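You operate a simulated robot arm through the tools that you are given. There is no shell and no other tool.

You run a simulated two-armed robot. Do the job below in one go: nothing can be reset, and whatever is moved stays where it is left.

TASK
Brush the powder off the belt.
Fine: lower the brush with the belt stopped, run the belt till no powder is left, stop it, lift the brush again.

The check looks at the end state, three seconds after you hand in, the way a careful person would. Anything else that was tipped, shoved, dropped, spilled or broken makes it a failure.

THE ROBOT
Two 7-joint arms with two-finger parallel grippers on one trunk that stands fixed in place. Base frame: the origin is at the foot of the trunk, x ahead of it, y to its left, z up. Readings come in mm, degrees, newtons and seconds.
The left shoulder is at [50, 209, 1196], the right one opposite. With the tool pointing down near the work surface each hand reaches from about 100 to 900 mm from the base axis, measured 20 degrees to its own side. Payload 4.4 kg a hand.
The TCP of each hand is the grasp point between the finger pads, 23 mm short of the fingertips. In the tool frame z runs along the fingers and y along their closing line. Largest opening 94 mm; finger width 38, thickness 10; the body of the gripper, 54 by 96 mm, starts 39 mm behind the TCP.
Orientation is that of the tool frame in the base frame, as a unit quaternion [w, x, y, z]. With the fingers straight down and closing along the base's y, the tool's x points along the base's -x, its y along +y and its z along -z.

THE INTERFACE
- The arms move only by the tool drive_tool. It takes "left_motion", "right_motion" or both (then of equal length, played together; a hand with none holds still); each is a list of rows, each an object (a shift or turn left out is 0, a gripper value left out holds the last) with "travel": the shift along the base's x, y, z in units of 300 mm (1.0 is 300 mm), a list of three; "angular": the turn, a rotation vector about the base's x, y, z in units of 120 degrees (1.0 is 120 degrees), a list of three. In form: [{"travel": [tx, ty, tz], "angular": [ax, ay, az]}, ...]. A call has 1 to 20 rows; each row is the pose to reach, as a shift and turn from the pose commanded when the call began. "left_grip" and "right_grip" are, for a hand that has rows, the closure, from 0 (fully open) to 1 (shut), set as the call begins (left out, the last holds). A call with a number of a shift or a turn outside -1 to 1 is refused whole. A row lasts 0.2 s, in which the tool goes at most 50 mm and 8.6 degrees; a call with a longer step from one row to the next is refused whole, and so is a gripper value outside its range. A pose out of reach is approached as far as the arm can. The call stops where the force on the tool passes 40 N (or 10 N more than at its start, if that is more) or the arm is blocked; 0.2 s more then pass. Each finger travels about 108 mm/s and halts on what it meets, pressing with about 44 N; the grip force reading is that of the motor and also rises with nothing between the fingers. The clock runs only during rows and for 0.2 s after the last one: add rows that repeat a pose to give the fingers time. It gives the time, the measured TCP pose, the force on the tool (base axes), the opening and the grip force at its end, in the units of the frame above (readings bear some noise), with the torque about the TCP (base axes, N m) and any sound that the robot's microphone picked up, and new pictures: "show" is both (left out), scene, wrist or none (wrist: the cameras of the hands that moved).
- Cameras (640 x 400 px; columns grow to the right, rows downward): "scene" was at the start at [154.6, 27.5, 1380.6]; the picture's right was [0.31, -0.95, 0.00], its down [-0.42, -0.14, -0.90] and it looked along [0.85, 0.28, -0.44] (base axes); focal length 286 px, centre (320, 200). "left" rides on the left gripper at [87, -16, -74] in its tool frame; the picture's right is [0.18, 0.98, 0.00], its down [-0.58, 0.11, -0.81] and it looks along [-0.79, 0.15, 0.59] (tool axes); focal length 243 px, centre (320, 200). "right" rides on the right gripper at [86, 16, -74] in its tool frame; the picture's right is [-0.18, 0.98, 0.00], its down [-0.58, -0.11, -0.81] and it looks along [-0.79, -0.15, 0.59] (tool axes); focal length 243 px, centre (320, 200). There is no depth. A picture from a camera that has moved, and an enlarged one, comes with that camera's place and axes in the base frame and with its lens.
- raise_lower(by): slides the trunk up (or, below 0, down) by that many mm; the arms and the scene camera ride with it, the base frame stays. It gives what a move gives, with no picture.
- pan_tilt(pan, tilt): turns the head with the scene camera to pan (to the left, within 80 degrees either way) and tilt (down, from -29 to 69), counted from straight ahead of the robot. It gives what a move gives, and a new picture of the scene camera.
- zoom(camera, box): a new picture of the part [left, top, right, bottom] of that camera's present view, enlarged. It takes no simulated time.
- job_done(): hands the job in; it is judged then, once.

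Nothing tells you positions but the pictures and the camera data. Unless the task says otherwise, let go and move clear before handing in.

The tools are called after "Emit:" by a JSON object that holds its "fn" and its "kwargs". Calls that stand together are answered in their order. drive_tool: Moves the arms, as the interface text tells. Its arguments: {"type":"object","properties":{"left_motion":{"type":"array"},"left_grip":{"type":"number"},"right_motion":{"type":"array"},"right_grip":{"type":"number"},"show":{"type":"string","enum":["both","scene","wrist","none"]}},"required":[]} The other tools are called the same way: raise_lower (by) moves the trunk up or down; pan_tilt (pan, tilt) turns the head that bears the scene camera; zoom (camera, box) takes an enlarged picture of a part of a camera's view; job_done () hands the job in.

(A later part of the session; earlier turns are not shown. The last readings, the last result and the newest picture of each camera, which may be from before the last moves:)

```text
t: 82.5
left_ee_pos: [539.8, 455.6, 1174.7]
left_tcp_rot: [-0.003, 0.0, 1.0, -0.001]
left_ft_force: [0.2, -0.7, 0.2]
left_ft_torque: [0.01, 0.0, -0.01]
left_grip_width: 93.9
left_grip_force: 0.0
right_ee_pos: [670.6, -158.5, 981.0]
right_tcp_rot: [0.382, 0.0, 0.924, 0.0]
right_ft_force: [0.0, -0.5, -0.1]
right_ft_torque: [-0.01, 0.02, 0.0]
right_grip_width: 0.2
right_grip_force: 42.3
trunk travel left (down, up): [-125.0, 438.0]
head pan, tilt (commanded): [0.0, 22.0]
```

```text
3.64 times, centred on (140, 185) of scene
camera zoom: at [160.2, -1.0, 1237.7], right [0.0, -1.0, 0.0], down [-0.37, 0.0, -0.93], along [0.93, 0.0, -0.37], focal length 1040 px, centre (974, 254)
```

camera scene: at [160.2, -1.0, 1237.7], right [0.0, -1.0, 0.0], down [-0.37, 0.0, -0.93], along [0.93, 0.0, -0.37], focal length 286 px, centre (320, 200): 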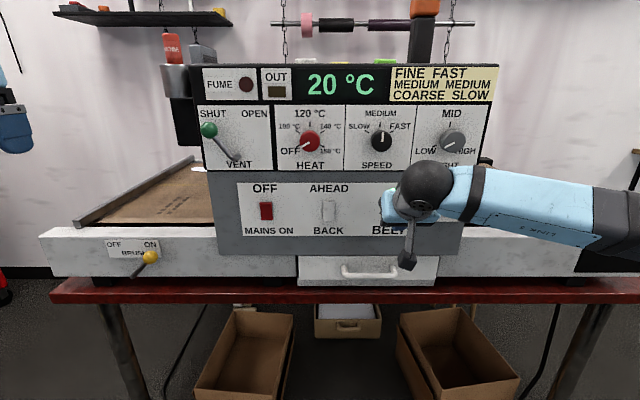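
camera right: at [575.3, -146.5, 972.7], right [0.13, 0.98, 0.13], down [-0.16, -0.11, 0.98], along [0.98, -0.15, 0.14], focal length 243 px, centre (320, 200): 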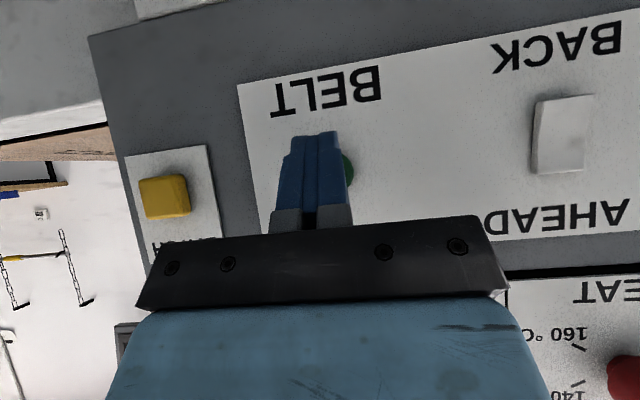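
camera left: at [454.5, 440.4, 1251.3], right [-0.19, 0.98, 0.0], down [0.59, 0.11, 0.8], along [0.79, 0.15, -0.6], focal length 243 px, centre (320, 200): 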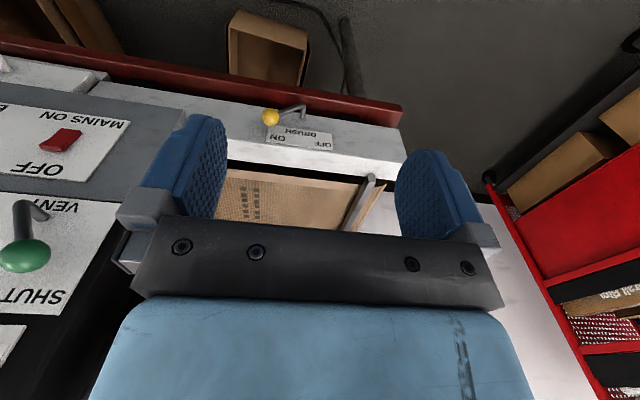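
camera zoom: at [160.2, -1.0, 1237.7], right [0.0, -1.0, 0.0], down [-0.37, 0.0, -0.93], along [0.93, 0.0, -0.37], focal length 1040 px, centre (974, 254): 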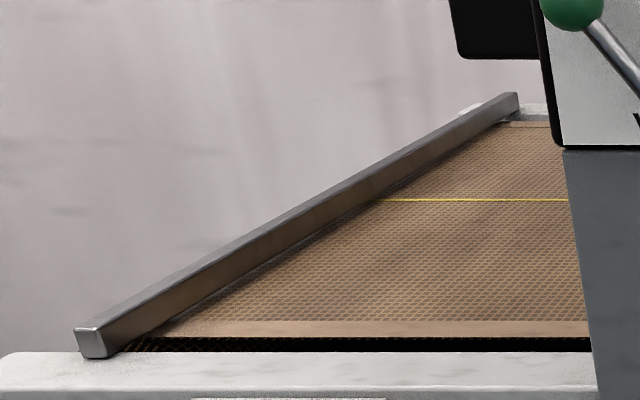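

The belt has come out clean since t≈70 s. I'll keep running until the seam returns and one further loop has been watched.

Emit:
{"fn": "drive_tool", "kwargs": {"right_motion": [{"travel": [0, 0, 0]}, {"travel": [0, 0, 0]}, {"travel": [0, 0, 0]}, {"travel": [0, 0, 0]}, {"travel": [0, 0, 0]}, {"travel": [0, 0, 0]}, {"travel": [0, 0, 0]}, {"travel": [0, 0, 0]}, {"travel": [0, 0, 0]}, {"travel": [0, 0, 0]}, {"travel": [0, 0, 0]}, {"travel": [0, 0, 0]}, {"travel": [0, 0, 0]}, {"travel": [0, 0, 0]}, {"travel": [0, 0, 0]}, {"travel": [0, 0, 0]}, {"travel": [0, 0, 0]}, {"travel": [0, 0, 0]}, {"travel": [0, 0, 0]}, {"travel": [0, 0, 0]}], "show": "none"}}

Emit:
{"fn": "zoom", "kwargs": {"camera": "scene", "box": [60, 130, 220, 240]}}

Emit:
{"fn": "drive_tool", "kwargs": {"right_motion": [{"travel": [0, 0, 0]}, {"travel": [0, 0, 0]}, {"travel": [0, 0, 0]}, {"travel": [0, 0, 0]}, {"travel": [0, 0, 0]}, {"travel": [0, 0, 0]}, {"travel": [0, 0, 0]}, {"travel": [0, 0, 0]}, {"travel": [0, 0, 0]}, {"travel": [0, 0, 0]}, {"travel": [0, 0, 0]}, {"travel": [0, 0, 0]}, {"travel": [0, 0, 0]}, {"travel": [0, 0, 0]}, {"travel": [0, 0, 0]}, {"travel": [0, 0, 0]}, {"travel": [0, 0, 0]}, {"travel": [0, 0, 0]}, {"travel": [0, 0, 0]}, {"travel": [0, 0, 0]}], "show": "none"}}

Emit:
{"fn": "zoom", "kwargs": {"camera": "scene", "box": [60, 130, 220, 240]}}

Emit:
{"fn": "drive_tool", "kwargs": {"right_motion": [{"travel": [0, 0, 0]}, {"travel": [0, 0, 0]}, {"travel": [0, 0, 0]}, {"travel": [0, 0, 0]}, {"travel": [0, 0, 0]}, {"travel": [0, 0, 0]}, {"travel": [0, 0, 0]}, {"travel": [0, 0, 0]}, {"travel": [0, 0, 0]}, {"travel": [0, 0, 0]}, {"travel": [0, 0, 0]}, {"travel": [0, 0, 0]}, {"travel": [0, 0, 0]}, {"travel": [0, 0, 0]}, {"travel": [0, 0, 0]}, {"travel": [0, 0, 0]}, {"travel": [0, 0, 0]}, {"travel": [0, 0, 0]}, {"travel": [0, 0, 0]}, {"travel": [0, 0, 0]}], "show": "none"}}

Emit:
{"fn": "zoom", "kwargs": {"camera": "scene", "box": [60, 130, 220, 240]}}

Emit:
{"fn": "drive_tool", "kwargs": {"right_motion": [{"travel": [0, 0, 0]}, {"travel": [0, 0, 0]}, {"travel": [0, 0, 0]}, {"travel": [0, 0, 0]}, {"travel": [0, 0, 0]}, {"travel": [0, 0, 0]}, {"travel": [0, 0, 0]}, {"travel": [0, 0, 0]}, {"travel": [0, 0, 0]}, {"travel": [0, 0, 0]}, {"travel": [0, 0, 0]}, {"travel": [0, 0, 0]}, {"travel": [0, 0, 0]}, {"travel": [0, 0, 0]}, {"travel": [0, 0, 0]}, {"travel": [0, 0, 0]}, {"travel": [0, 0, 0]}, {"travel": [0, 0, 0]}, {"travel": [0, 0, 0]}, {"travel": [0, 0, 0]}], "show": "none"}}

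Emit:
{"fn": "zoom", "kwargs": {"camera": "scene", "box": [60, 130, 220, 240]}}

Emit:
{"fn": "drive_tool", "kwargs": {"right_motion": [{"travel": [0, 0, 0]}, {"travel": [0, 0, 0]}, {"travel": [0, 0, 0]}, {"travel": [0, 0, 0]}, {"travel": [0, 0, 0]}, {"travel": [0, 0, 0]}, {"travel": [0, 0, 0]}, {"travel": [0, 0, 0]}, {"travel": [0, 0, 0]}, {"travel": [0, 0, 0]}, {"travel": [0, 0, 0]}, {"travel": [0, 0, 0]}, {"travel": [0, 0, 0]}, {"travel": [0, 0, 0]}, {"travel": [0, 0, 0]}, {"travel": [0, 0, 0]}, {"travel": [0, 0, 0]}, {"travel": [0, 0, 0]}, {"travel": [0, 0, 0]}, {"travel": [0, 0, 0]}], "show": "none"}}

Emit:
{"fn": "zoom", "kwargs": {"camera": "scene", "box": [60, 130, 220, 240]}}

Emit:
{"fn": "drive_tool", "kwargs": {"right_motion": [{"travel": [0, 0, 0]}, {"travel": [0, 0, 0]}, {"travel": [0, 0, 0]}, {"travel": [0, 0, 0]}, {"travel": [0, 0, 0]}, {"travel": [0, 0, 0]}, {"travel": [0, 0, 0]}, {"travel": [0, 0, 0]}, {"travel": [0, 0, 0]}, {"travel": [0, 0, 0]}, {"travel": [0, 0, 0]}, {"travel": [0, 0, 0]}, {"travel": [0, 0, 0]}, {"travel": [0, 0, 0]}, {"travel": [0, 0, 0]}, {"travel": [0, 0, 0]}, {"travel": [0, 0, 0]}, {"travel": [0, 0, 0]}, {"travel": [0, 0, 0]}, {"travel": [0, 0, 0]}], "show": "none"}}

Emit:
{"fn": "zoom", "kwargs": {"camera": "scene", "box": [60, 130, 220, 240]}}

```text
t: 86.7
left_ee_pos: [540.5, 456.4, 1175.1]
left_tcp_rot: [-0.003, -0.001, 1.0, -0.001]
left_ft_force: [0.5, 0.2, 0.0]
left_ft_torque: [0.01, 0.02, 0.0]
left_grip_width: 93.8
left_grip_force: 0.0
right_ee_pos: [671.7, -158.8, 981.3]
right_tcp_rot: [0.383, 0.0, 0.924, 0.0]
right_ft_force: [0.7, 0.1, -0.1]
right_ft_torque: [-0.02, 0.02, -0.02]
right_grip_width: 0.3
right_grip_force: 42.3
trunk travel left (down, up): [-125.0, 438.0]
head pan, tilt (commanded): [0.0, 22.0]
```

```text
3.64 times, centred on (140, 185) of scene
camera zoom: at [160.2, -1.0, 1237.7], right [0.0, -1.0, 0.0], down [-0.37, 0.0, -0.93], along [0.93, 0.0, -0.37], focal length 1040 px, centre (974, 254)
```

zoom: 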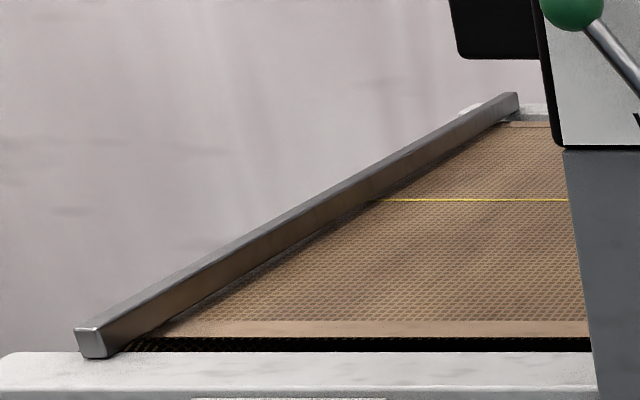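

```text
t: 90.9
left_ee_pos: [539.9, 455.0, 1175.0]
left_tcp_rot: [-0.003, -0.001, 1.0, 0.0]
left_ft_force: [-0.1, 0.3, 1.2]
left_ft_torque: [-0.02, 0.03, 0.03]
left_grip_width: 94.0
left_grip_force: 0.2
right_ee_pos: [671.7, -160.4, 980.8]
right_tcp_rot: [0.383, 0.0, 0.924, 0.001]
right_ft_force: [-0.6, 0.6, 0.7]
right_ft_torque: [0.01, 0.0, -0.02]
right_grip_width: 0.2
right_grip_force: 42.1
trunk travel left (down, up): [-125.0, 438.0]
head pan, tilt (commanded): [0.0, 22.0]
```

```text
3.64 times, centred on (140, 185) of scene
camera zoom: at [160.2, -1.0, 1237.7], right [0.0, -1.0, 0.0], down [-0.37, 0.0, -0.93], along [0.93, 0.0, -0.37], focal length 1040 px, centre (974, 254)
```

zoom: 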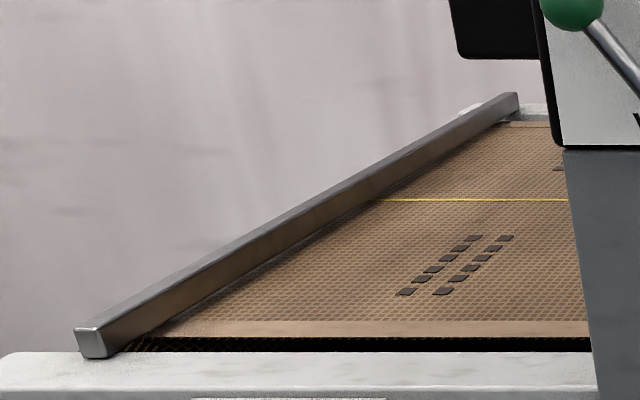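

```text
t: 95.1
left_ee_pos: [540.6, 456.1, 1174.7]
left_tcp_rot: [-0.002, -0.001, 1.0, 0.0]
left_ft_force: [0.3, -0.1, -0.4]
left_ft_torque: [0.0, 0.01, 0.0]
left_grip_width: 94.1
left_grip_force: 0.1
right_ee_pos: [672.0, -158.6, 980.9]
right_tcp_rot: [0.383, -0.001, 0.924, 0.001]
right_ft_force: [0.3, 0.4, 0.3]
right_ft_torque: [0.0, 0.01, 0.03]
right_grip_width: 0.0
right_grip_force: 42.4
trunk travel left (down, up): [-125.0, 438.0]
head pan, tilt (commanded): [0.0, 22.0]
```

```text
3.64 times, centred on (140, 185) of scene
camera zoom: at [160.2, -1.0, 1237.7], right [0.0, -1.0, 0.0], down [-0.37, 0.0, -0.93], along [0.93, 0.0, -0.37], focal length 1040 px, centre (974, 254)
```

zoom: 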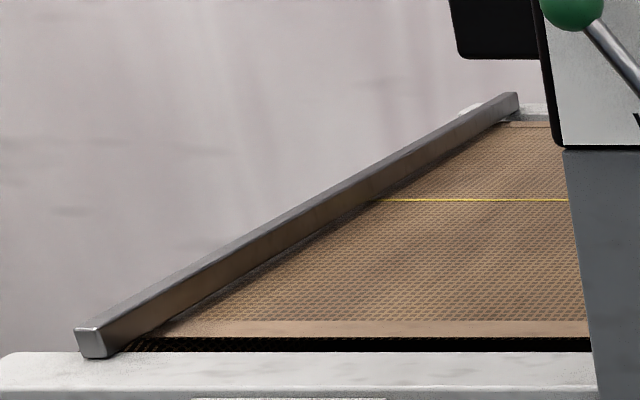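

```text
t: 99.3
left_ee_pos: [539.9, 454.0, 1175.2]
left_tcp_rot: [-0.003, -0.001, 1.0, 0.001]
left_ft_force: [0.5, -0.2, -0.5]
left_ft_torque: [-0.01, 0.01, 0.04]
left_grip_width: 94.0
left_grip_force: 0.1
right_ee_pos: [672.7, -160.5, 981.0]
right_tcp_rot: [0.382, 0.0, 0.924, 0.001]
right_ft_force: [-0.4, 0.5, 0.7]
right_ft_torque: [-0.01, 0.03, -0.03]
right_grip_width: 0.0
right_grip_force: 42.2
trunk travel left (down, up): [-125.0, 438.0]
head pan, tilt (commanded): [0.0, 22.0]
```

```text
3.64 times, centred on (140, 185) of scene
camera zoom: at [160.2, -1.0, 1237.7], right [0.0, -1.0, 0.0], down [-0.37, 0.0, -0.93], along [0.93, 0.0, -0.37], focal length 1040 px, centre (974, 254)
```

zoom: 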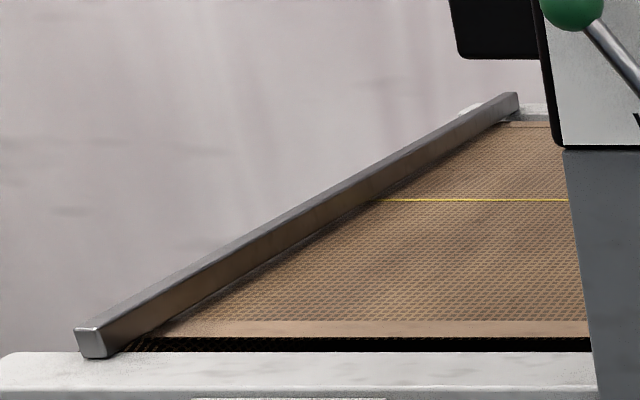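

```text
t: 103.5
left_ee_pos: [541.2, 455.4, 1175.0]
left_tcp_rot: [-0.004, -0.001, 1.0, 0.0]
left_ft_force: [-0.6, 0.2, -0.7]
left_ft_torque: [-0.01, -0.02, 0.0]
left_grip_width: 93.9
left_grip_force: 0.2
right_ee_pos: [669.8, -159.4, 982.0]
right_tcp_rot: [0.382, 0.0, 0.924, 0.0]
right_ft_force: [-0.4, 0.5, 0.6]
right_ft_torque: [-0.01, -0.03, 0.01]
right_grip_width: 0.0
right_grip_force: 42.4
trunk travel left (down, up): [-125.0, 438.0]
head pan, tilt (commanded): [0.0, 22.0]
```

```text
3.64 times, centred on (140, 185) of scene
camera zoom: at [160.2, -1.0, 1237.7], right [0.0, -1.0, 0.0], down [-0.37, 0.0, -0.93], along [0.93, 0.0, -0.37], focal length 1040 px, centre (974, 254)
```

zoom: 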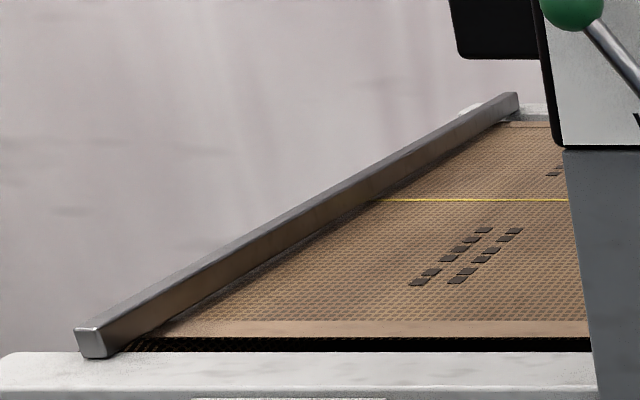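

```text
t: 107.7
left_ee_pos: [540.1, 455.5, 1175.4]
left_tcp_rot: [-0.003, -0.001, 1.0, 0.0]
left_ft_force: [-0.5, -0.5, 0.1]
left_ft_torque: [0.04, -0.01, 0.02]
left_grip_width: 94.0
left_grip_force: 0.0
right_ee_pos: [670.0, -159.4, 981.2]
right_tcp_rot: [0.382, 0.001, 0.924, -0.001]
right_ft_force: [-0.6, -0.5, 0.0]
right_ft_torque: [0.01, 0.0, -0.04]
right_grip_width: 0.0
right_grip_force: 42.5
trunk travel left (down, up): [-125.0, 438.0]
head pan, tilt (commanded): [0.0, 22.0]
```

```text
3.64 times, centred on (140, 185) of scene
camera zoom: at [160.2, -1.0, 1237.7], right [0.0, -1.0, 0.0], down [-0.37, 0.0, -0.93], along [0.93, 0.0, -0.37], focal length 1040 px, centre (974, 254)
```

zoom: 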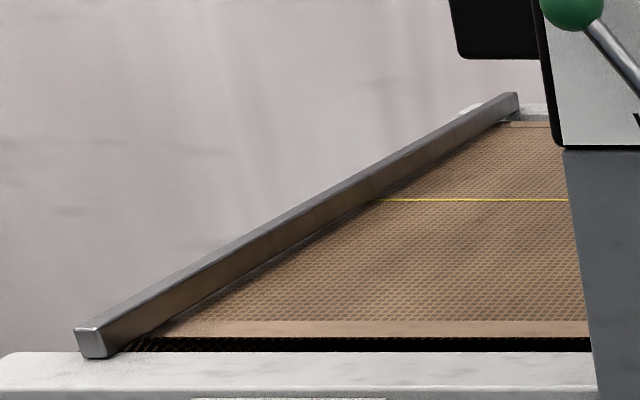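

Still clean with no seam yet. I'll draw the right hand back and raise the trunk while the belt keeps running, to check both ends of the belt from above.

Emit:
{"fn": "drive_tool", "kwargs": {"right_motion": [{"travel": [-0.1, 0, 0]}, {"travel": [-0.2, 0, 0]}, {"travel": [-0.3, 0, 0]}, {"travel": [-0.3, 0, 0]}], "show": "none"}}

Emit:
{"fn": "raise_lower", "kwargs": {"by": 400}}

Emit:
{"fn": "pan_tilt", "kwargs": {"pan": 18, "tilt": 38}}

Emit:
{"fn": "zoom", "kwargs": {"camera": "scene", "box": [180, 60, 400, 260]}}

Emit:
{"fn": "pan_tilt", "kwargs": {"pan": -25, "tilt": 35}}

Emit:
{"fn": "zoom", "kwargs": {"camera": "scene", "box": [280, 110, 460, 260]}}

```text
t: 108.7
left_ee_pos: [541.1, 455.4, 1174.3]
left_tcp_rot: [-0.003, -0.001, 1.0, 0.0]
left_ft_force: [0.8, 0.6, 0.1]
left_ft_torque: [0.01, -0.01, 0.03]
left_grip_width: 93.9
left_grip_force: 0.0
right_ee_pos: [580.3, -157.7, 979.9]
right_tcp_rot: [0.383, 0.0, 0.924, 0.0]
right_ft_force: [-0.6, 0.4, -0.6]
right_ft_torque: [0.02, -0.03, 0.04]
right_grip_width: 0.0
right_grip_force: 42.5
trunk travel left (down, up): [-125.0, 438.0]
head pan, tilt (commanded): [0.0, 22.0]
```

```text
t: 112.5
left_ee_pos: [539.8, 456.2, 1576.3]
left_tcp_rot: [-0.003, -0.001, 1.0, 0.0]
left_ft_force: [-0.9, 0.7, 0.6]
left_ft_torque: [0.0, 0.03, 0.01]
left_grip_width: 94.3
left_grip_force: 0.1
right_ee_pos: [580.9, -157.0, 1378.1]
right_tcp_rot: [0.383, 0.0, 0.924, 0.0]
right_ft_force: [-0.9, -0.3, 0.5]
right_ft_torque: [-0.02, 0.0, -0.02]
right_grip_width: 0.0
right_grip_force: 42.1
trunk travel left (down, up): [-525.0, 38.0]
head pan, tilt (commanded): [0.0, 22.0]
```

```text
t: 113.3
left_ee_pos: [540.5, 456.3, 1575.6]
left_tcp_rot: [-0.002, -0.001, 1.0, 0.0]
left_ft_force: [-1.4, 1.0, 1.0]
left_ft_torque: [0.02, -0.01, -0.02]
left_grip_width: 94.2
left_grip_force: 0.0
right_ee_pos: [580.8, -157.4, 1379.7]
right_tcp_rot: [0.382, 0.0, 0.924, 0.0]
right_ft_force: [0.1, 0.1, 0.4]
right_ft_torque: [0.01, 0.0, 0.01]
right_grip_width: 0.0
right_grip_force: 42.0
trunk travel left (down, up): [-525.0, 38.0]
head pan, tilt (commanded): [18.0, 38.0]
camera scene: at [149.5, 25.6, 1612.6], right [0.31, -0.95, 0.0], down [-0.59, -0.19, -0.79], along [0.75, 0.24, -0.62], focal length 286 px, centre (320, 200)
```

scene: 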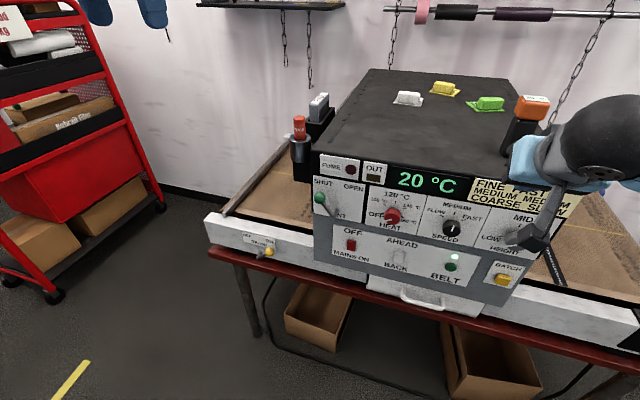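

```text
2.00 times, centred on (290, 160) of scene
camera zoom: at [149.5, 25.6, 1612.6], right [0.31, -0.95, 0.0], down [-0.59, -0.19, -0.79], along [0.75, 0.24, -0.62], focal length 572 px, centre (380, 280)
```

zoom: 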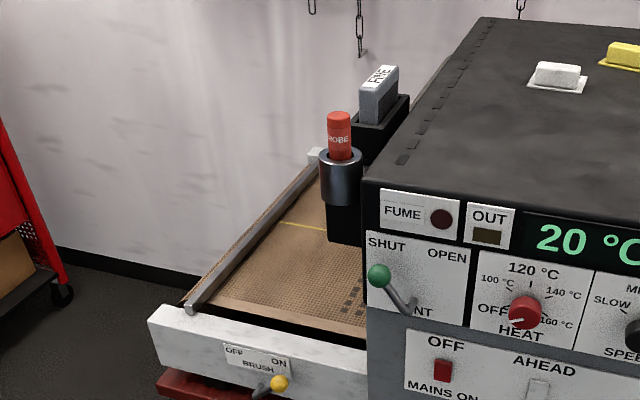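

```text
t: 114.4
left_ee_pos: [540.3, 454.1, 1575.5]
left_tcp_rot: [-0.003, -0.001, 1.0, 0.0]
left_ft_force: [-0.7, 0.9, 0.6]
left_ft_torque: [-0.03, 0.01, -0.02]
left_grip_width: 94.2
left_grip_force: 0.0
right_ee_pos: [581.0, -157.6, 1379.8]
right_tcp_rot: [0.382, 0.0, 0.924, 0.0]
right_ft_force: [-0.1, 0.5, 0.1]
right_ft_torque: [-0.01, 0.04, -0.01]
right_grip_width: 0.1
right_grip_force: 42.5
trunk travel left (down, up): [-525.0, 38.0]
head pan, tilt (commanded): [-25.0, 35.0]
camera scene: at [147.3, -38.1, 1617.1], right [-0.42, -0.91, 0.0], down [-0.52, 0.24, -0.82], along [0.74, -0.35, -0.57], focal length 286 px, centre (320, 200)
```

scene: 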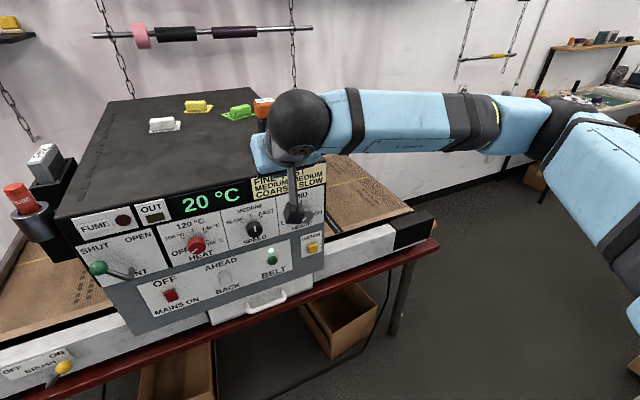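

```text
2.67 times, centred on (370, 185) of scene
camera zoom: at [147.3, -38.1, 1617.1], right [-0.42, -0.91, 0.0], down [-0.52, 0.24, -0.82], along [0.74, -0.35, -0.57], focal length 763 px, centre (187, 240)
```

zoom: 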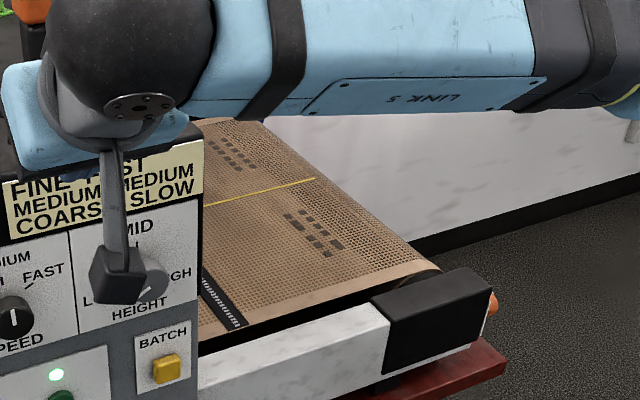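

The seam is back where it started, so one full loop of about 75 s is complete. The right side is clean, and a lamp over the BELT button shows the belt is running. I'll lower the trunk and go back to the button, which gives the belt a little extra run time.

Emit:
{"fn": "raise_lower", "kwargs": {"by": -400}}

Emit:
{"fn": "pan_tilt", "kwargs": {"pan": 0, "tilt": 22}}

Emit:
{"fn": "zoom", "kwargs": {"camera": "scene", "box": [60, 130, 220, 240]}}

Emit:
{"fn": "drive_tool", "kwargs": {"right_motion": [{"travel": [0, 0, 0]}, {"travel": [0, 0, 0]}, {"travel": [0, 0, 0]}, {"travel": [0, 0, 0]}, {"travel": [0, 0, 0]}, {"travel": [0, 0, 0]}, {"travel": [0, 0, 0]}, {"travel": [0, 0, 0]}, {"travel": [0, 0, 0]}, {"travel": [0, 0, 0]}, {"travel": [0, 0, 0]}, {"travel": [0, 0, 0]}, {"travel": [0, 0, 0]}, {"travel": [0, 0, 0]}, {"travel": [0, 0, 0]}, {"travel": [0, 0, 0]}, {"travel": [0, 0, 0]}, {"travel": [0, 0, 0]}, {"travel": [0, 0, 0]}, {"travel": [0, 0, 0]}], "show": "none"}}

Emit:
{"fn": "zoom", "kwargs": {"camera": "scene", "box": [60, 130, 220, 240]}}

Emit:
{"fn": "drive_tool", "kwargs": {"right_motion": [{"travel": [0, 0, 0]}, {"travel": [0, 0, 0]}, {"travel": [0, 0, 0]}, {"travel": [0, 0, 0]}, {"travel": [0, 0, 0]}, {"travel": [0, 0, 0]}, {"travel": [0, 0, 0]}, {"travel": [0, 0, 0]}, {"travel": [0, 0, 0]}, {"travel": [0, 0, 0]}, {"travel": [0, 0, 0]}, {"travel": [0, 0, 0]}, {"travel": [0, 0, 0]}, {"travel": [0, 0, 0]}, {"travel": [0, 0, 0]}, {"travel": [0, 0, 0]}, {"travel": [0, 0, 0]}, {"travel": [0, 0, 0]}, {"travel": [0, 0, 0]}, {"travel": [0, 0, 0]}], "show": "none"}}

Emit:
{"fn": "zoom", "kwargs": {"camera": "scene", "box": [60, 130, 220, 240]}}

Emit:
{"fn": "drive_tool", "kwargs": {"right_motion": [{"travel": [0, 0, 0]}, {"travel": [0, 0, 0]}, {"travel": [0, 0, 0]}, {"travel": [0, 0, 0]}, {"travel": [0, 0, 0]}, {"travel": [0, 0, 0]}, {"travel": [0, 0, 0]}, {"travel": [0, 0, 0]}, {"travel": [0, 0, 0]}, {"travel": [0, 0, 0]}, {"travel": [0, 0, 0]}, {"travel": [0, 0, 0]}, {"travel": [0, 0, 0]}, {"travel": [0, 0, 0]}, {"travel": [0, 0, 0]}, {"travel": [0, 0, 0]}, {"travel": [0, 0, 0]}, {"travel": [0, 0, 0]}, {"travel": [0, 0, 0]}, {"travel": [0, 0, 0]}], "show": "both"}}

Emit:
{"fn": "zoom", "kwargs": {"camera": "scene", "box": [60, 130, 220, 240]}}

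```text
t: 118.2
left_ee_pos: [539.9, 455.3, 1174.5]
left_tcp_rot: [-0.003, -0.002, 1.0, -0.001]
left_ft_force: [-0.7, -0.1, 0.5]
left_ft_torque: [-0.01, 0.0, -0.02]
left_grip_width: 94.0
left_grip_force: 0.0
right_ee_pos: [580.4, -157.6, 980.0]
right_tcp_rot: [0.383, 0.0, 0.924, 0.0]
right_ft_force: [-0.3, -0.1, 0.1]
right_ft_torque: [0.02, 0.01, -0.01]
right_grip_width: 0.5
right_grip_force: 42.3
trunk travel left (down, up): [-125.0, 438.0]
head pan, tilt (commanded): [-25.0, 35.0]
```

```text
t: 119.1
left_ee_pos: [540.8, 455.9, 1175.1]
left_tcp_rot: [-0.004, -0.001, 1.0, 0.0]
left_ft_force: [0.2, 0.0, 0.1]
left_ft_torque: [0.02, 0.03, 0.02]
left_grip_width: 93.9
left_grip_force: 0.1
right_ee_pos: [581.5, -157.5, 978.4]
right_tcp_rot: [0.382, -0.001, 0.924, 0.0]
right_ft_force: [0.1, 0.5, 0.6]
right_ft_torque: [0.01, 0.01, -0.04]
right_grip_width: 0.0
right_grip_force: 42.5
trunk travel left (down, up): [-125.0, 438.0]
head pan, tilt (commanded): [0.0, 22.0]
camera scene: at [160.2, -1.1, 1237.7], right [0.0, -1.0, 0.0], down [-0.38, 0.0, -0.93], along [0.93, 0.0, -0.38], focal length 286 px, centre (320, 200)
```

scene: 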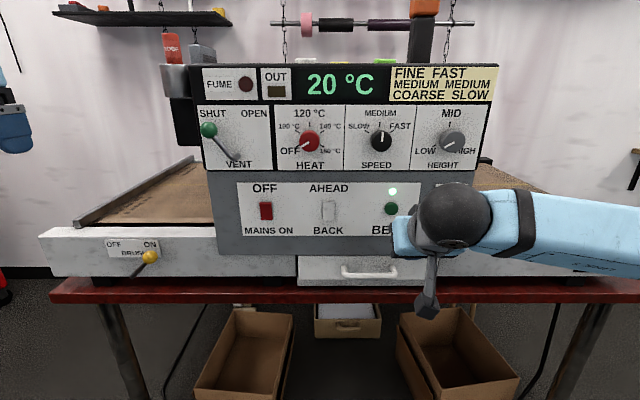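

```text
3.64 times, centred on (140, 185) of scene
camera zoom: at [160.2, -1.1, 1237.7], right [0.0, -1.0, 0.0], down [-0.38, 0.0, -0.93], along [0.93, 0.0, -0.38], focal length 1040 px, centre (974, 254)
```

zoom: 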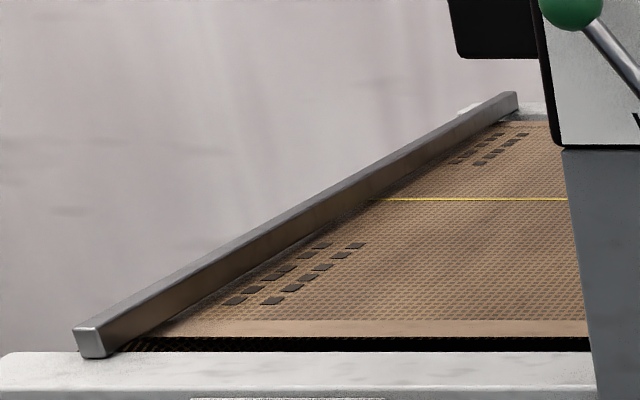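

```text
t: 123.3
left_ee_pos: [539.8, 455.1, 1175.1]
left_tcp_rot: [-0.003, -0.001, 1.0, 0.0]
left_ft_force: [0.6, -0.3, 0.5]
left_ft_torque: [-0.03, -0.01, -0.01]
left_grip_width: 94.3
left_grip_force: 0.1
right_ee_pos: [581.6, -156.7, 980.2]
right_tcp_rot: [0.382, 0.0, 0.924, 0.0]
right_ft_force: [-0.8, 0.5, -0.1]
right_ft_torque: [-0.01, -0.01, 0.0]
right_grip_width: 0.0
right_grip_force: 42.0
trunk travel left (down, up): [-125.0, 438.0]
head pan, tilt (commanded): [0.0, 22.0]
```

```text
3.64 times, centred on (140, 185) of scene
camera zoom: at [160.2, -1.0, 1237.7], right [0.0, -1.0, 0.0], down [-0.37, 0.0, -0.93], along [0.93, 0.0, -0.37], focal length 1040 px, centre (974, 254)
```

zoom: 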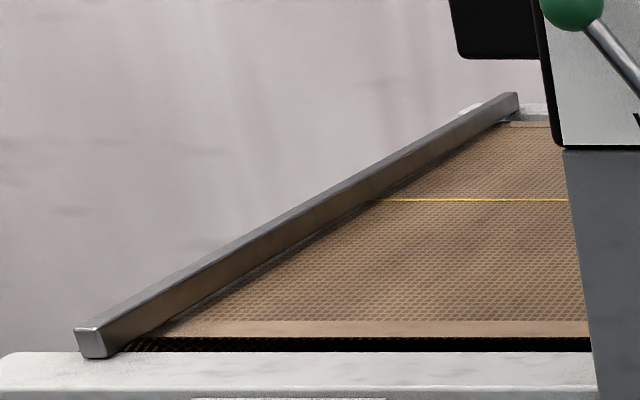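

```text
t: 127.5
left_ee_pos: [540.5, 455.2, 1174.5]
left_tcp_rot: [-0.003, -0.001, 1.0, 0.0]
left_ft_force: [0.0, -0.3, -1.1]
left_ft_torque: [0.0, 0.02, 0.01]
left_grip_width: 94.1
left_grip_force: 0.1
right_ee_pos: [581.6, -157.6, 979.0]
right_tcp_rot: [0.383, 0.0, 0.924, 0.0]
right_ft_force: [-0.5, 0.5, 0.0]
right_ft_torque: [-0.01, -0.02, 0.01]
right_grip_width: 0.0
right_grip_force: 42.6
trunk travel left (down, up): [-125.0, 438.0]
head pan, tilt (commanded): [0.0, 22.0]
```

```text
3.64 times, centred on (140, 185) of scene
camera zoom: at [160.2, -1.0, 1237.7], right [0.0, -1.0, 0.0], down [-0.37, 0.0, -0.93], along [0.93, 0.0, -0.37], focal length 1040 px, centre (974, 254)
```

zoom: 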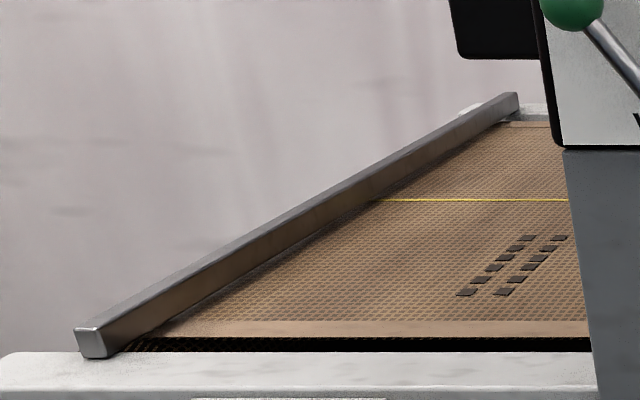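

```text
t: 131.7
left_ee_pos: [540.2, 456.0, 1175.2]
left_tcp_rot: [-0.002, 0.0, 1.0, -0.001]
left_ft_force: [0.3, -0.3, -0.3]
left_ft_torque: [0.03, 0.0, -0.02]
left_grip_width: 93.9
left_grip_force: 0.0
right_ee_pos: [581.7, -156.5, 979.6]
right_tcp_rot: [0.383, 0.0, 0.924, 0.0]
right_ft_force: [0.2, 0.0, -0.1]
right_ft_torque: [-0.02, 0.0, 0.0]
right_grip_width: 0.0
right_grip_force: 43.3
trunk travel left (down, up): [-125.0, 438.0]
head pan, tilt (commanded): [0.0, 22.0]
camera scene: at [160.2, -1.0, 1237.7], right [0.0, -1.0, 0.0], down [-0.37, 0.0, -0.93], along [0.93, 0.0, -0.37], focal length 286 px, centre (320, 200)
camera right: at [466.8, -142.5, 970.8], right [0.13, 0.98, 0.13], down [-0.16, -0.11, 0.98], along [0.98, -0.15, 0.14], focal length 243 px, centre (320, 200)
```

scene: 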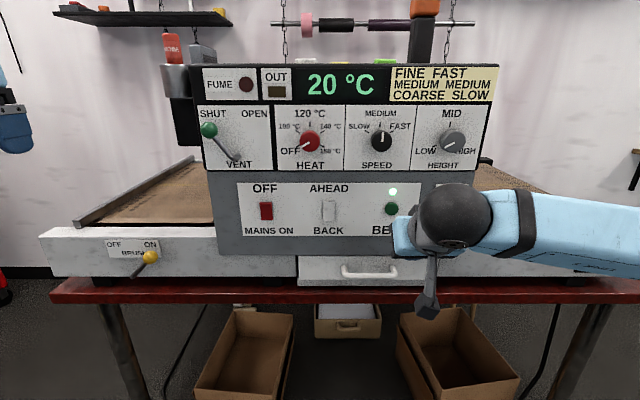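
right: 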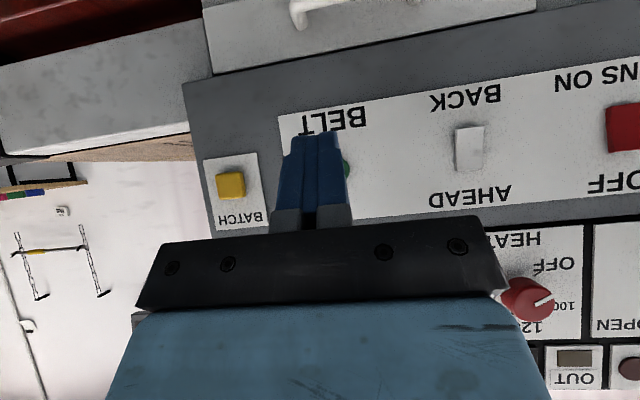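

```text
3.64 times, centred on (140, 185) of scene
camera zoom: at [160.2, -1.0, 1237.7], right [0.0, -1.0, 0.0], down [-0.37, 0.0, -0.93], along [0.93, 0.0, -0.37], focal length 1040 px, centre (974, 254)
```

zoom: 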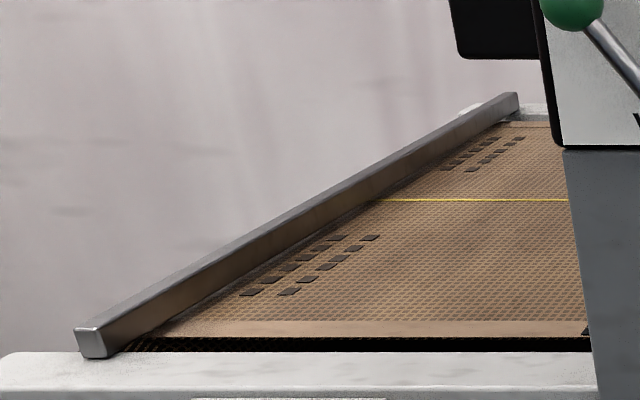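

The spots that carried powder have come round again clean, so the belt is clear. I'll press the BELT button once more to stop it.

Emit:
{"fn": "drive_tool", "kwargs": {"right_motion": [{"travel": [0.15, -0.01, 0]}, {"travel": [0.3, -0.013, 0]}, {"travel": [0.36, -0.013, 0]}, {"travel": [0.4, -0.013, 0]}, {"travel": [0.42, -0.013, 0]}, {"travel": [0.43, -0.013, 0]}, {"travel": [0.44, -0.013, 0]}, {"travel": [0.447, -0.013, 0]}, {"travel": [0.41, -0.013, 0]}, {"travel": [0.33, -0.013, 0]}, {"travel": [0.2, -0.013, 0]}, {"travel": [0.05, -0.013, 0]}, {"travel": [0.0, -0.013, 0]}, {"travel": [0.0, -0.013, 0]}], "show": "both"}}

Emit:
{"fn": "zoom", "kwargs": {"camera": "scene", "box": [60, 130, 220, 240]}}

Emit:
{"fn": "drive_tool", "kwargs": {"right_motion": [{"travel": [0, 0, 0]}, {"travel": [0, 0, 0]}, {"travel": [0, 0, 0]}, {"travel": [0, 0, 0]}, {"travel": [0, 0, 0]}], "show": "none"}}

Emit:
{"fn": "zoom", "kwargs": {"camera": "scene", "box": [60, 130, 220, 240]}}

Emit:
{"fn": "zoom", "kwargs": {"camera": "scene", "box": [230, 170, 490, 250]}}

```text
t: 134.7
left_ee_pos: [539.5, 456.2, 1176.5]
left_tcp_rot: [-0.002, -0.001, 1.0, 0.0]
left_ft_force: [-0.9, 0.2, 0.8]
left_ft_torque: [0.02, 0.0, 0.01]
left_grip_width: 94.1
left_grip_force: 0.0
right_ee_pos: [581.5, -159.8, 979.6]
right_tcp_rot: [0.383, 0.0, 0.924, 0.0]
right_ft_force: [0.7, -0.4, 0.3]
right_ft_torque: [-0.04, 0.01, -0.01]
right_grip_width: 0.0
right_grip_force: 42.4
trunk travel left (down, up): [-125.0, 438.0]
head pan, tilt (commanded): [0.0, 22.0]
heard: click
camera scene: at [160.2, -1.0, 1237.7], right [0.0, -1.0, 0.0], down [-0.37, 0.0, -0.93], along [0.93, 0.0, -0.37], focal length 286 px, centre (320, 200)
camera right: at [467.6, -145.2, 970.8], right [0.13, 0.98, 0.13], down [-0.16, -0.11, 0.98], along [0.98, -0.15, 0.14], focal length 243 px, centre (320, 200)
```

scene: 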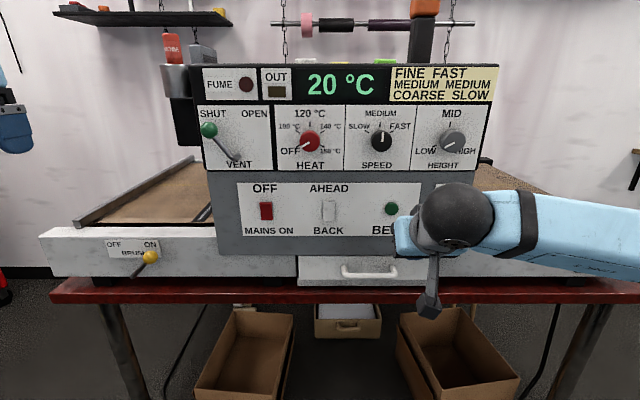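
right: 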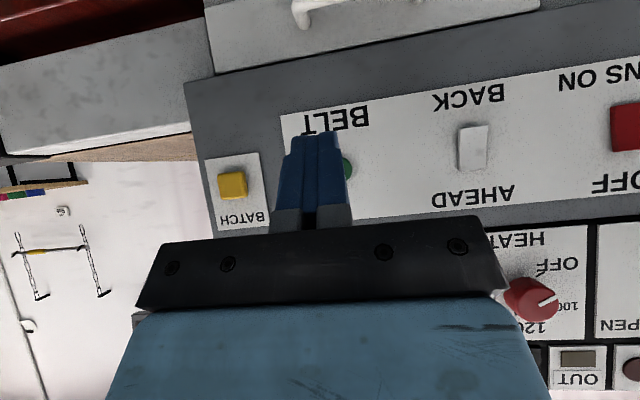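

```text
3.64 times, centred on (140, 185) of scene
camera zoom: at [160.2, -1.0, 1237.7], right [0.0, -1.0, 0.0], down [-0.37, 0.0, -0.93], along [0.93, 0.0, -0.37], focal length 1040 px, centre (974, 254)
```

zoom: 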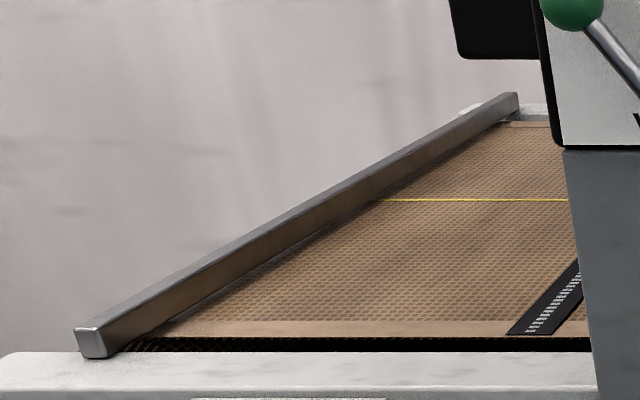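

```text
t: 135.9
left_ee_pos: [541.1, 455.8, 1174.6]
left_tcp_rot: [-0.002, 0.0, 1.0, 0.0]
left_ft_force: [-0.2, -1.0, -0.9]
left_ft_torque: [-0.03, -0.04, 0.03]
left_grip_width: 94.0
left_grip_force: 0.0
right_ee_pos: [582.0, -161.3, 980.2]
right_tcp_rot: [0.383, 0.0, 0.924, 0.0]
right_ft_force: [0.0, -0.3, -0.8]
right_ft_torque: [0.01, 0.01, 0.01]
right_grip_width: 0.1
right_grip_force: 41.9
trunk travel left (down, up): [-125.0, 438.0]
head pan, tilt (commanded): [0.0, 22.0]
```

```text
3.64 times, centred on (140, 185) of scene
camera zoom: at [160.2, -1.0, 1237.7], right [0.0, -1.0, 0.0], down [-0.37, 0.0, -0.93], along [0.93, 0.0, -0.37], focal length 1040 px, centre (974, 254)
```

zoom: 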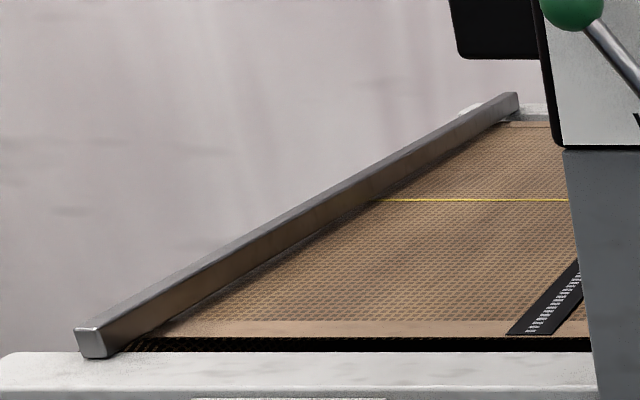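

```text
2.46 times, centred on (360, 210) of scene
camera zoom: at [160.2, -1.0, 1237.7], right [0.0, -1.0, 0.0], down [-0.37, 0.0, -0.93], along [0.93, 0.0, -0.37], focal length 704 px, centre (222, 175)
```

zoom: 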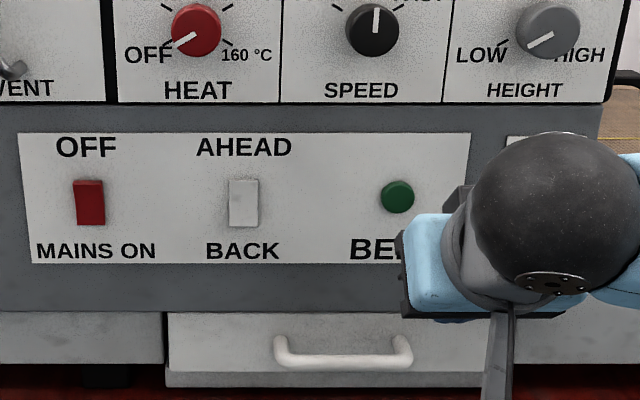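

The belt has stopped and the lamp is out. Next I'll lift the brush: the left hand, closed and tilted 20°, will go down to the right side of the lever knob.

Emit:
{"fn": "drive_tool", "kwargs": {"left_motion": [{"travel": [0.02, -0.05, -0.12], "angular": [0, -0.021, 0]}, {"travel": [0.05, -0.1, -0.24], "angular": [0, -0.042, 0]}, {"travel": [0.07, -0.15, -0.36], "angular": [0, -0.063, 0]}, {"travel": [0.1, -0.2, -0.48], "angular": [0, -0.084, 0]}, {"travel": [0.12, -0.25, -0.6], "angular": [0, -0.105, 0]}, {"travel": [0.15, -0.3, -0.72], "angular": [0, -0.126, 0]}, {"travel": [0.17, -0.315, -0.84], "angular": [0, -0.147, 0]}, {"travel": [0.2, -0.315, -0.967], "angular": [0, -0.168, 0]}, {"travel": [0.2, -0.315, -0.967], "angular": [0, -0.168, 0]}], "left_grip": 1}}

```text
t: 137.9
left_ee_pos: [602.3, 362.7, 883.7]
left_tcp_rot: [0.173, 0.0, 0.985, 0.0]
left_ft_force: [-0.8, -0.1, -1.1]
left_ft_torque: [-0.02, -0.04, 0.04]
left_grip_width: 0.0
left_grip_force: 42.5
right_ee_pos: [582.3, -159.3, 980.0]
right_tcp_rot: [0.383, 0.0, 0.924, 0.0]
right_ft_force: [-0.4, -0.8, -0.1]
right_ft_torque: [0.0, -0.02, -0.01]
right_grip_width: 0.2
right_grip_force: 42.4
trunk travel left (down, up): [-125.0, 438.0]
head pan, tilt (commanded): [0.0, 22.0]
camera scene: at [159.9, -1.2, 1237.8], right [0.0, -1.0, 0.0], down [-0.37, 0.0, -0.93], along [0.93, 0.0, -0.37], focal length 286 px, centre (320, 200)
camera left: at [495.6, 347.9, 925.7], right [-0.17, 0.98, -0.06], down [0.27, 0.11, 0.96], along [0.95, 0.15, -0.29], focal length 243 px, centre (320, 200)
```

scene: 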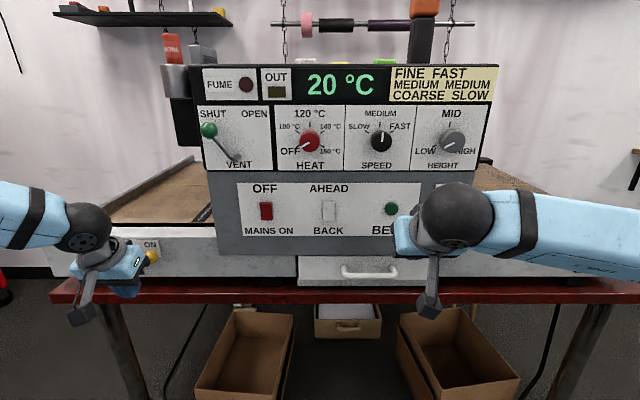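
left: 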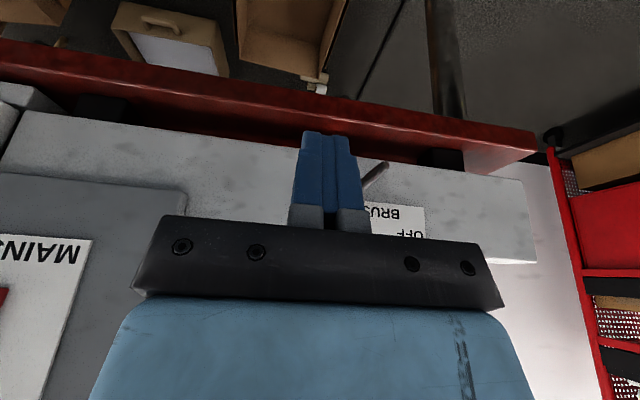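

The knob is hidden behind the fingers in this view but should be at about [733, 400, 858]. I'll move the fist forward to the right of it.

Emit:
{"fn": "drive_tool", "kwargs": {"left_motion": [{"travel": [0.05, -0.018, -0.02]}, {"travel": [0.15, -0.018, -0.035]}, {"travel": [0.26, -0.018, -0.045]}, {"travel": [0.34, -0.018, -0.052]}, {"travel": [0.4, -0.018, -0.052]}, {"travel": [0.4, -0.018, -0.052]}]}}

Emit:
{"fn": "zoom", "kwargs": {"camera": "scene", "box": [80, 210, 220, 310]}}

```text
t: 139.3
left_ee_pos: [719.9, 355.9, 868.6]
left_tcp_rot: [0.172, -0.001, 0.985, 0.001]
left_ft_force: [-0.5, 0.0, 0.0]
left_ft_torque: [0.01, 0.02, 0.01]
left_grip_width: 0.1
left_grip_force: 42.3
right_ee_pos: [582.0, -160.6, 979.9]
right_tcp_rot: [0.383, 0.0, 0.924, 0.001]
right_ft_force: [-0.1, 0.5, -0.8]
right_ft_torque: [0.03, -0.01, -0.02]
right_grip_width: 0.0
right_grip_force: 42.3
trunk travel left (down, up): [-125.0, 438.0]
head pan, tilt (commanded): [0.0, 22.0]
camera scene: at [160.1, -1.0, 1237.8], right [0.0, -1.0, 0.0], down [-0.37, 0.0, -0.93], along [0.93, 0.0, -0.37], focal length 286 px, centre (320, 200)
camera left: at [613.4, 340.9, 910.7], right [-0.17, 0.98, -0.06], down [0.27, 0.11, 0.96], along [0.95, 0.15, -0.29], focal length 243 px, centre (320, 200)
```

scene: 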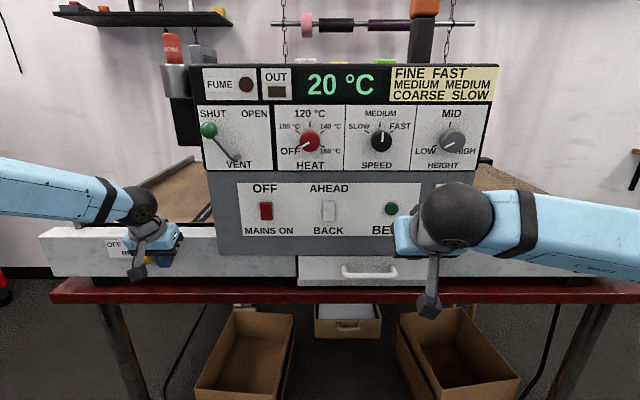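
left: 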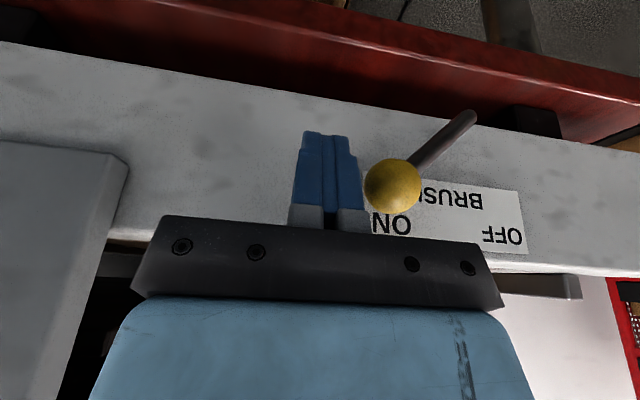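

```text
4.00 times, centred on (150, 260) of scene
camera zoom: at [160.1, -1.0, 1237.8], right [0.0, -1.0, 0.0], down [-0.37, 0.0, -0.93], along [0.93, 0.0, -0.37], focal length 1144 px, centre (1000, -40)
```

zoom: 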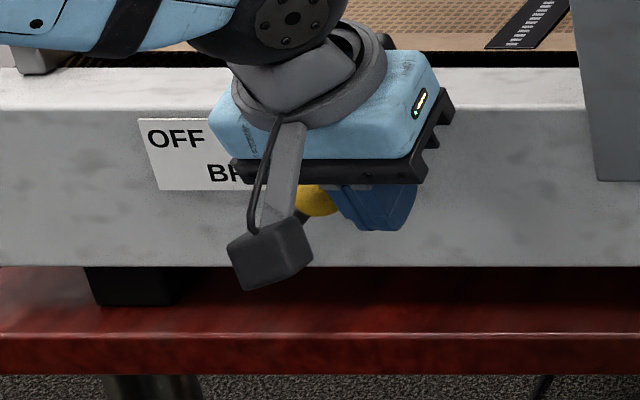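

The fist is right beside the knob with clearance. I'll push the knob back along its arc to OFF.

Emit:
{"fn": "drive_tool", "kwargs": {"left_motion": [{"travel": [0, 0.03, 0.0]}, {"travel": [0, 0.058, 0.005]}, {"travel": [0, 0.095, 0.032]}, {"travel": [0, 0.132, 0.055]}, {"travel": [0, 0.165, 0.068]}, {"travel": [0, 0.198, 0.078]}, {"travel": [0, 0.235, 0.085]}, {"travel": [0, 0.268, 0.088]}, {"travel": [0, 0.305, 0.085]}, {"travel": [0, 0.338, 0.078]}, {"travel": [0, 0.372, 0.065]}, {"travel": [0, 0.405, 0.052]}, {"travel": [0, 0.435, 0.032]}, {"travel": [0, 0.462, 0.015]}, {"travel": [0, 0.478, 0.005]}, {"travel": [0, 0.488, 0.002]}, {"travel": [0, 0.488, 0.002]}]}}

```text
t: 143.0
left_ee_pos: [720.6, 496.0, 872.6]
left_tcp_rot: [0.173, 0.003, 0.985, -0.004]
left_ft_force: [0.4, -12.7, 4.1]
left_ft_torque: [-0.17, -0.04, -0.19]
left_grip_width: 0.0
left_grip_force: 42.1
right_ee_pos: [582.1, -160.7, 981.2]
right_tcp_rot: [0.383, 0.0, 0.924, 0.0]
right_ft_force: [-0.5, 0.3, -0.4]
right_ft_torque: [-0.05, 0.02, -0.02]
right_grip_width: 0.0
right_grip_force: 42.8
trunk travel left (down, up): [-125.0, 438.0]
head pan, tilt (commanded): [0.0, 22.0]
stopped in row 17 (left hand): the force on the tool passed its limit at 42 N (the readings are from after the stop); the commanded pose is now the measured one
camera scene: at [159.4, -1.2, 1238.1], right [0.0, -1.0, 0.0], down [-0.37, 0.0, -0.93], along [0.93, 0.0, -0.37], focal length 286 px, centre (320, 200)
camera left: at [614.4, 481.6, 913.6], right [-0.16, 0.98, -0.07], down [0.27, 0.11, 0.96], along [0.95, 0.14, -0.29], focal length 243 px, centre (320, 200)
```

scene: 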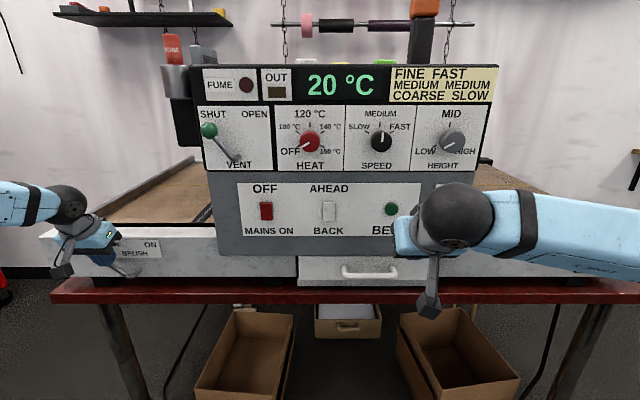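
left: 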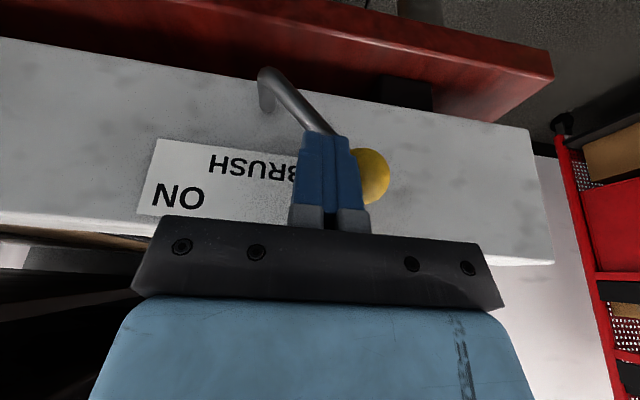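

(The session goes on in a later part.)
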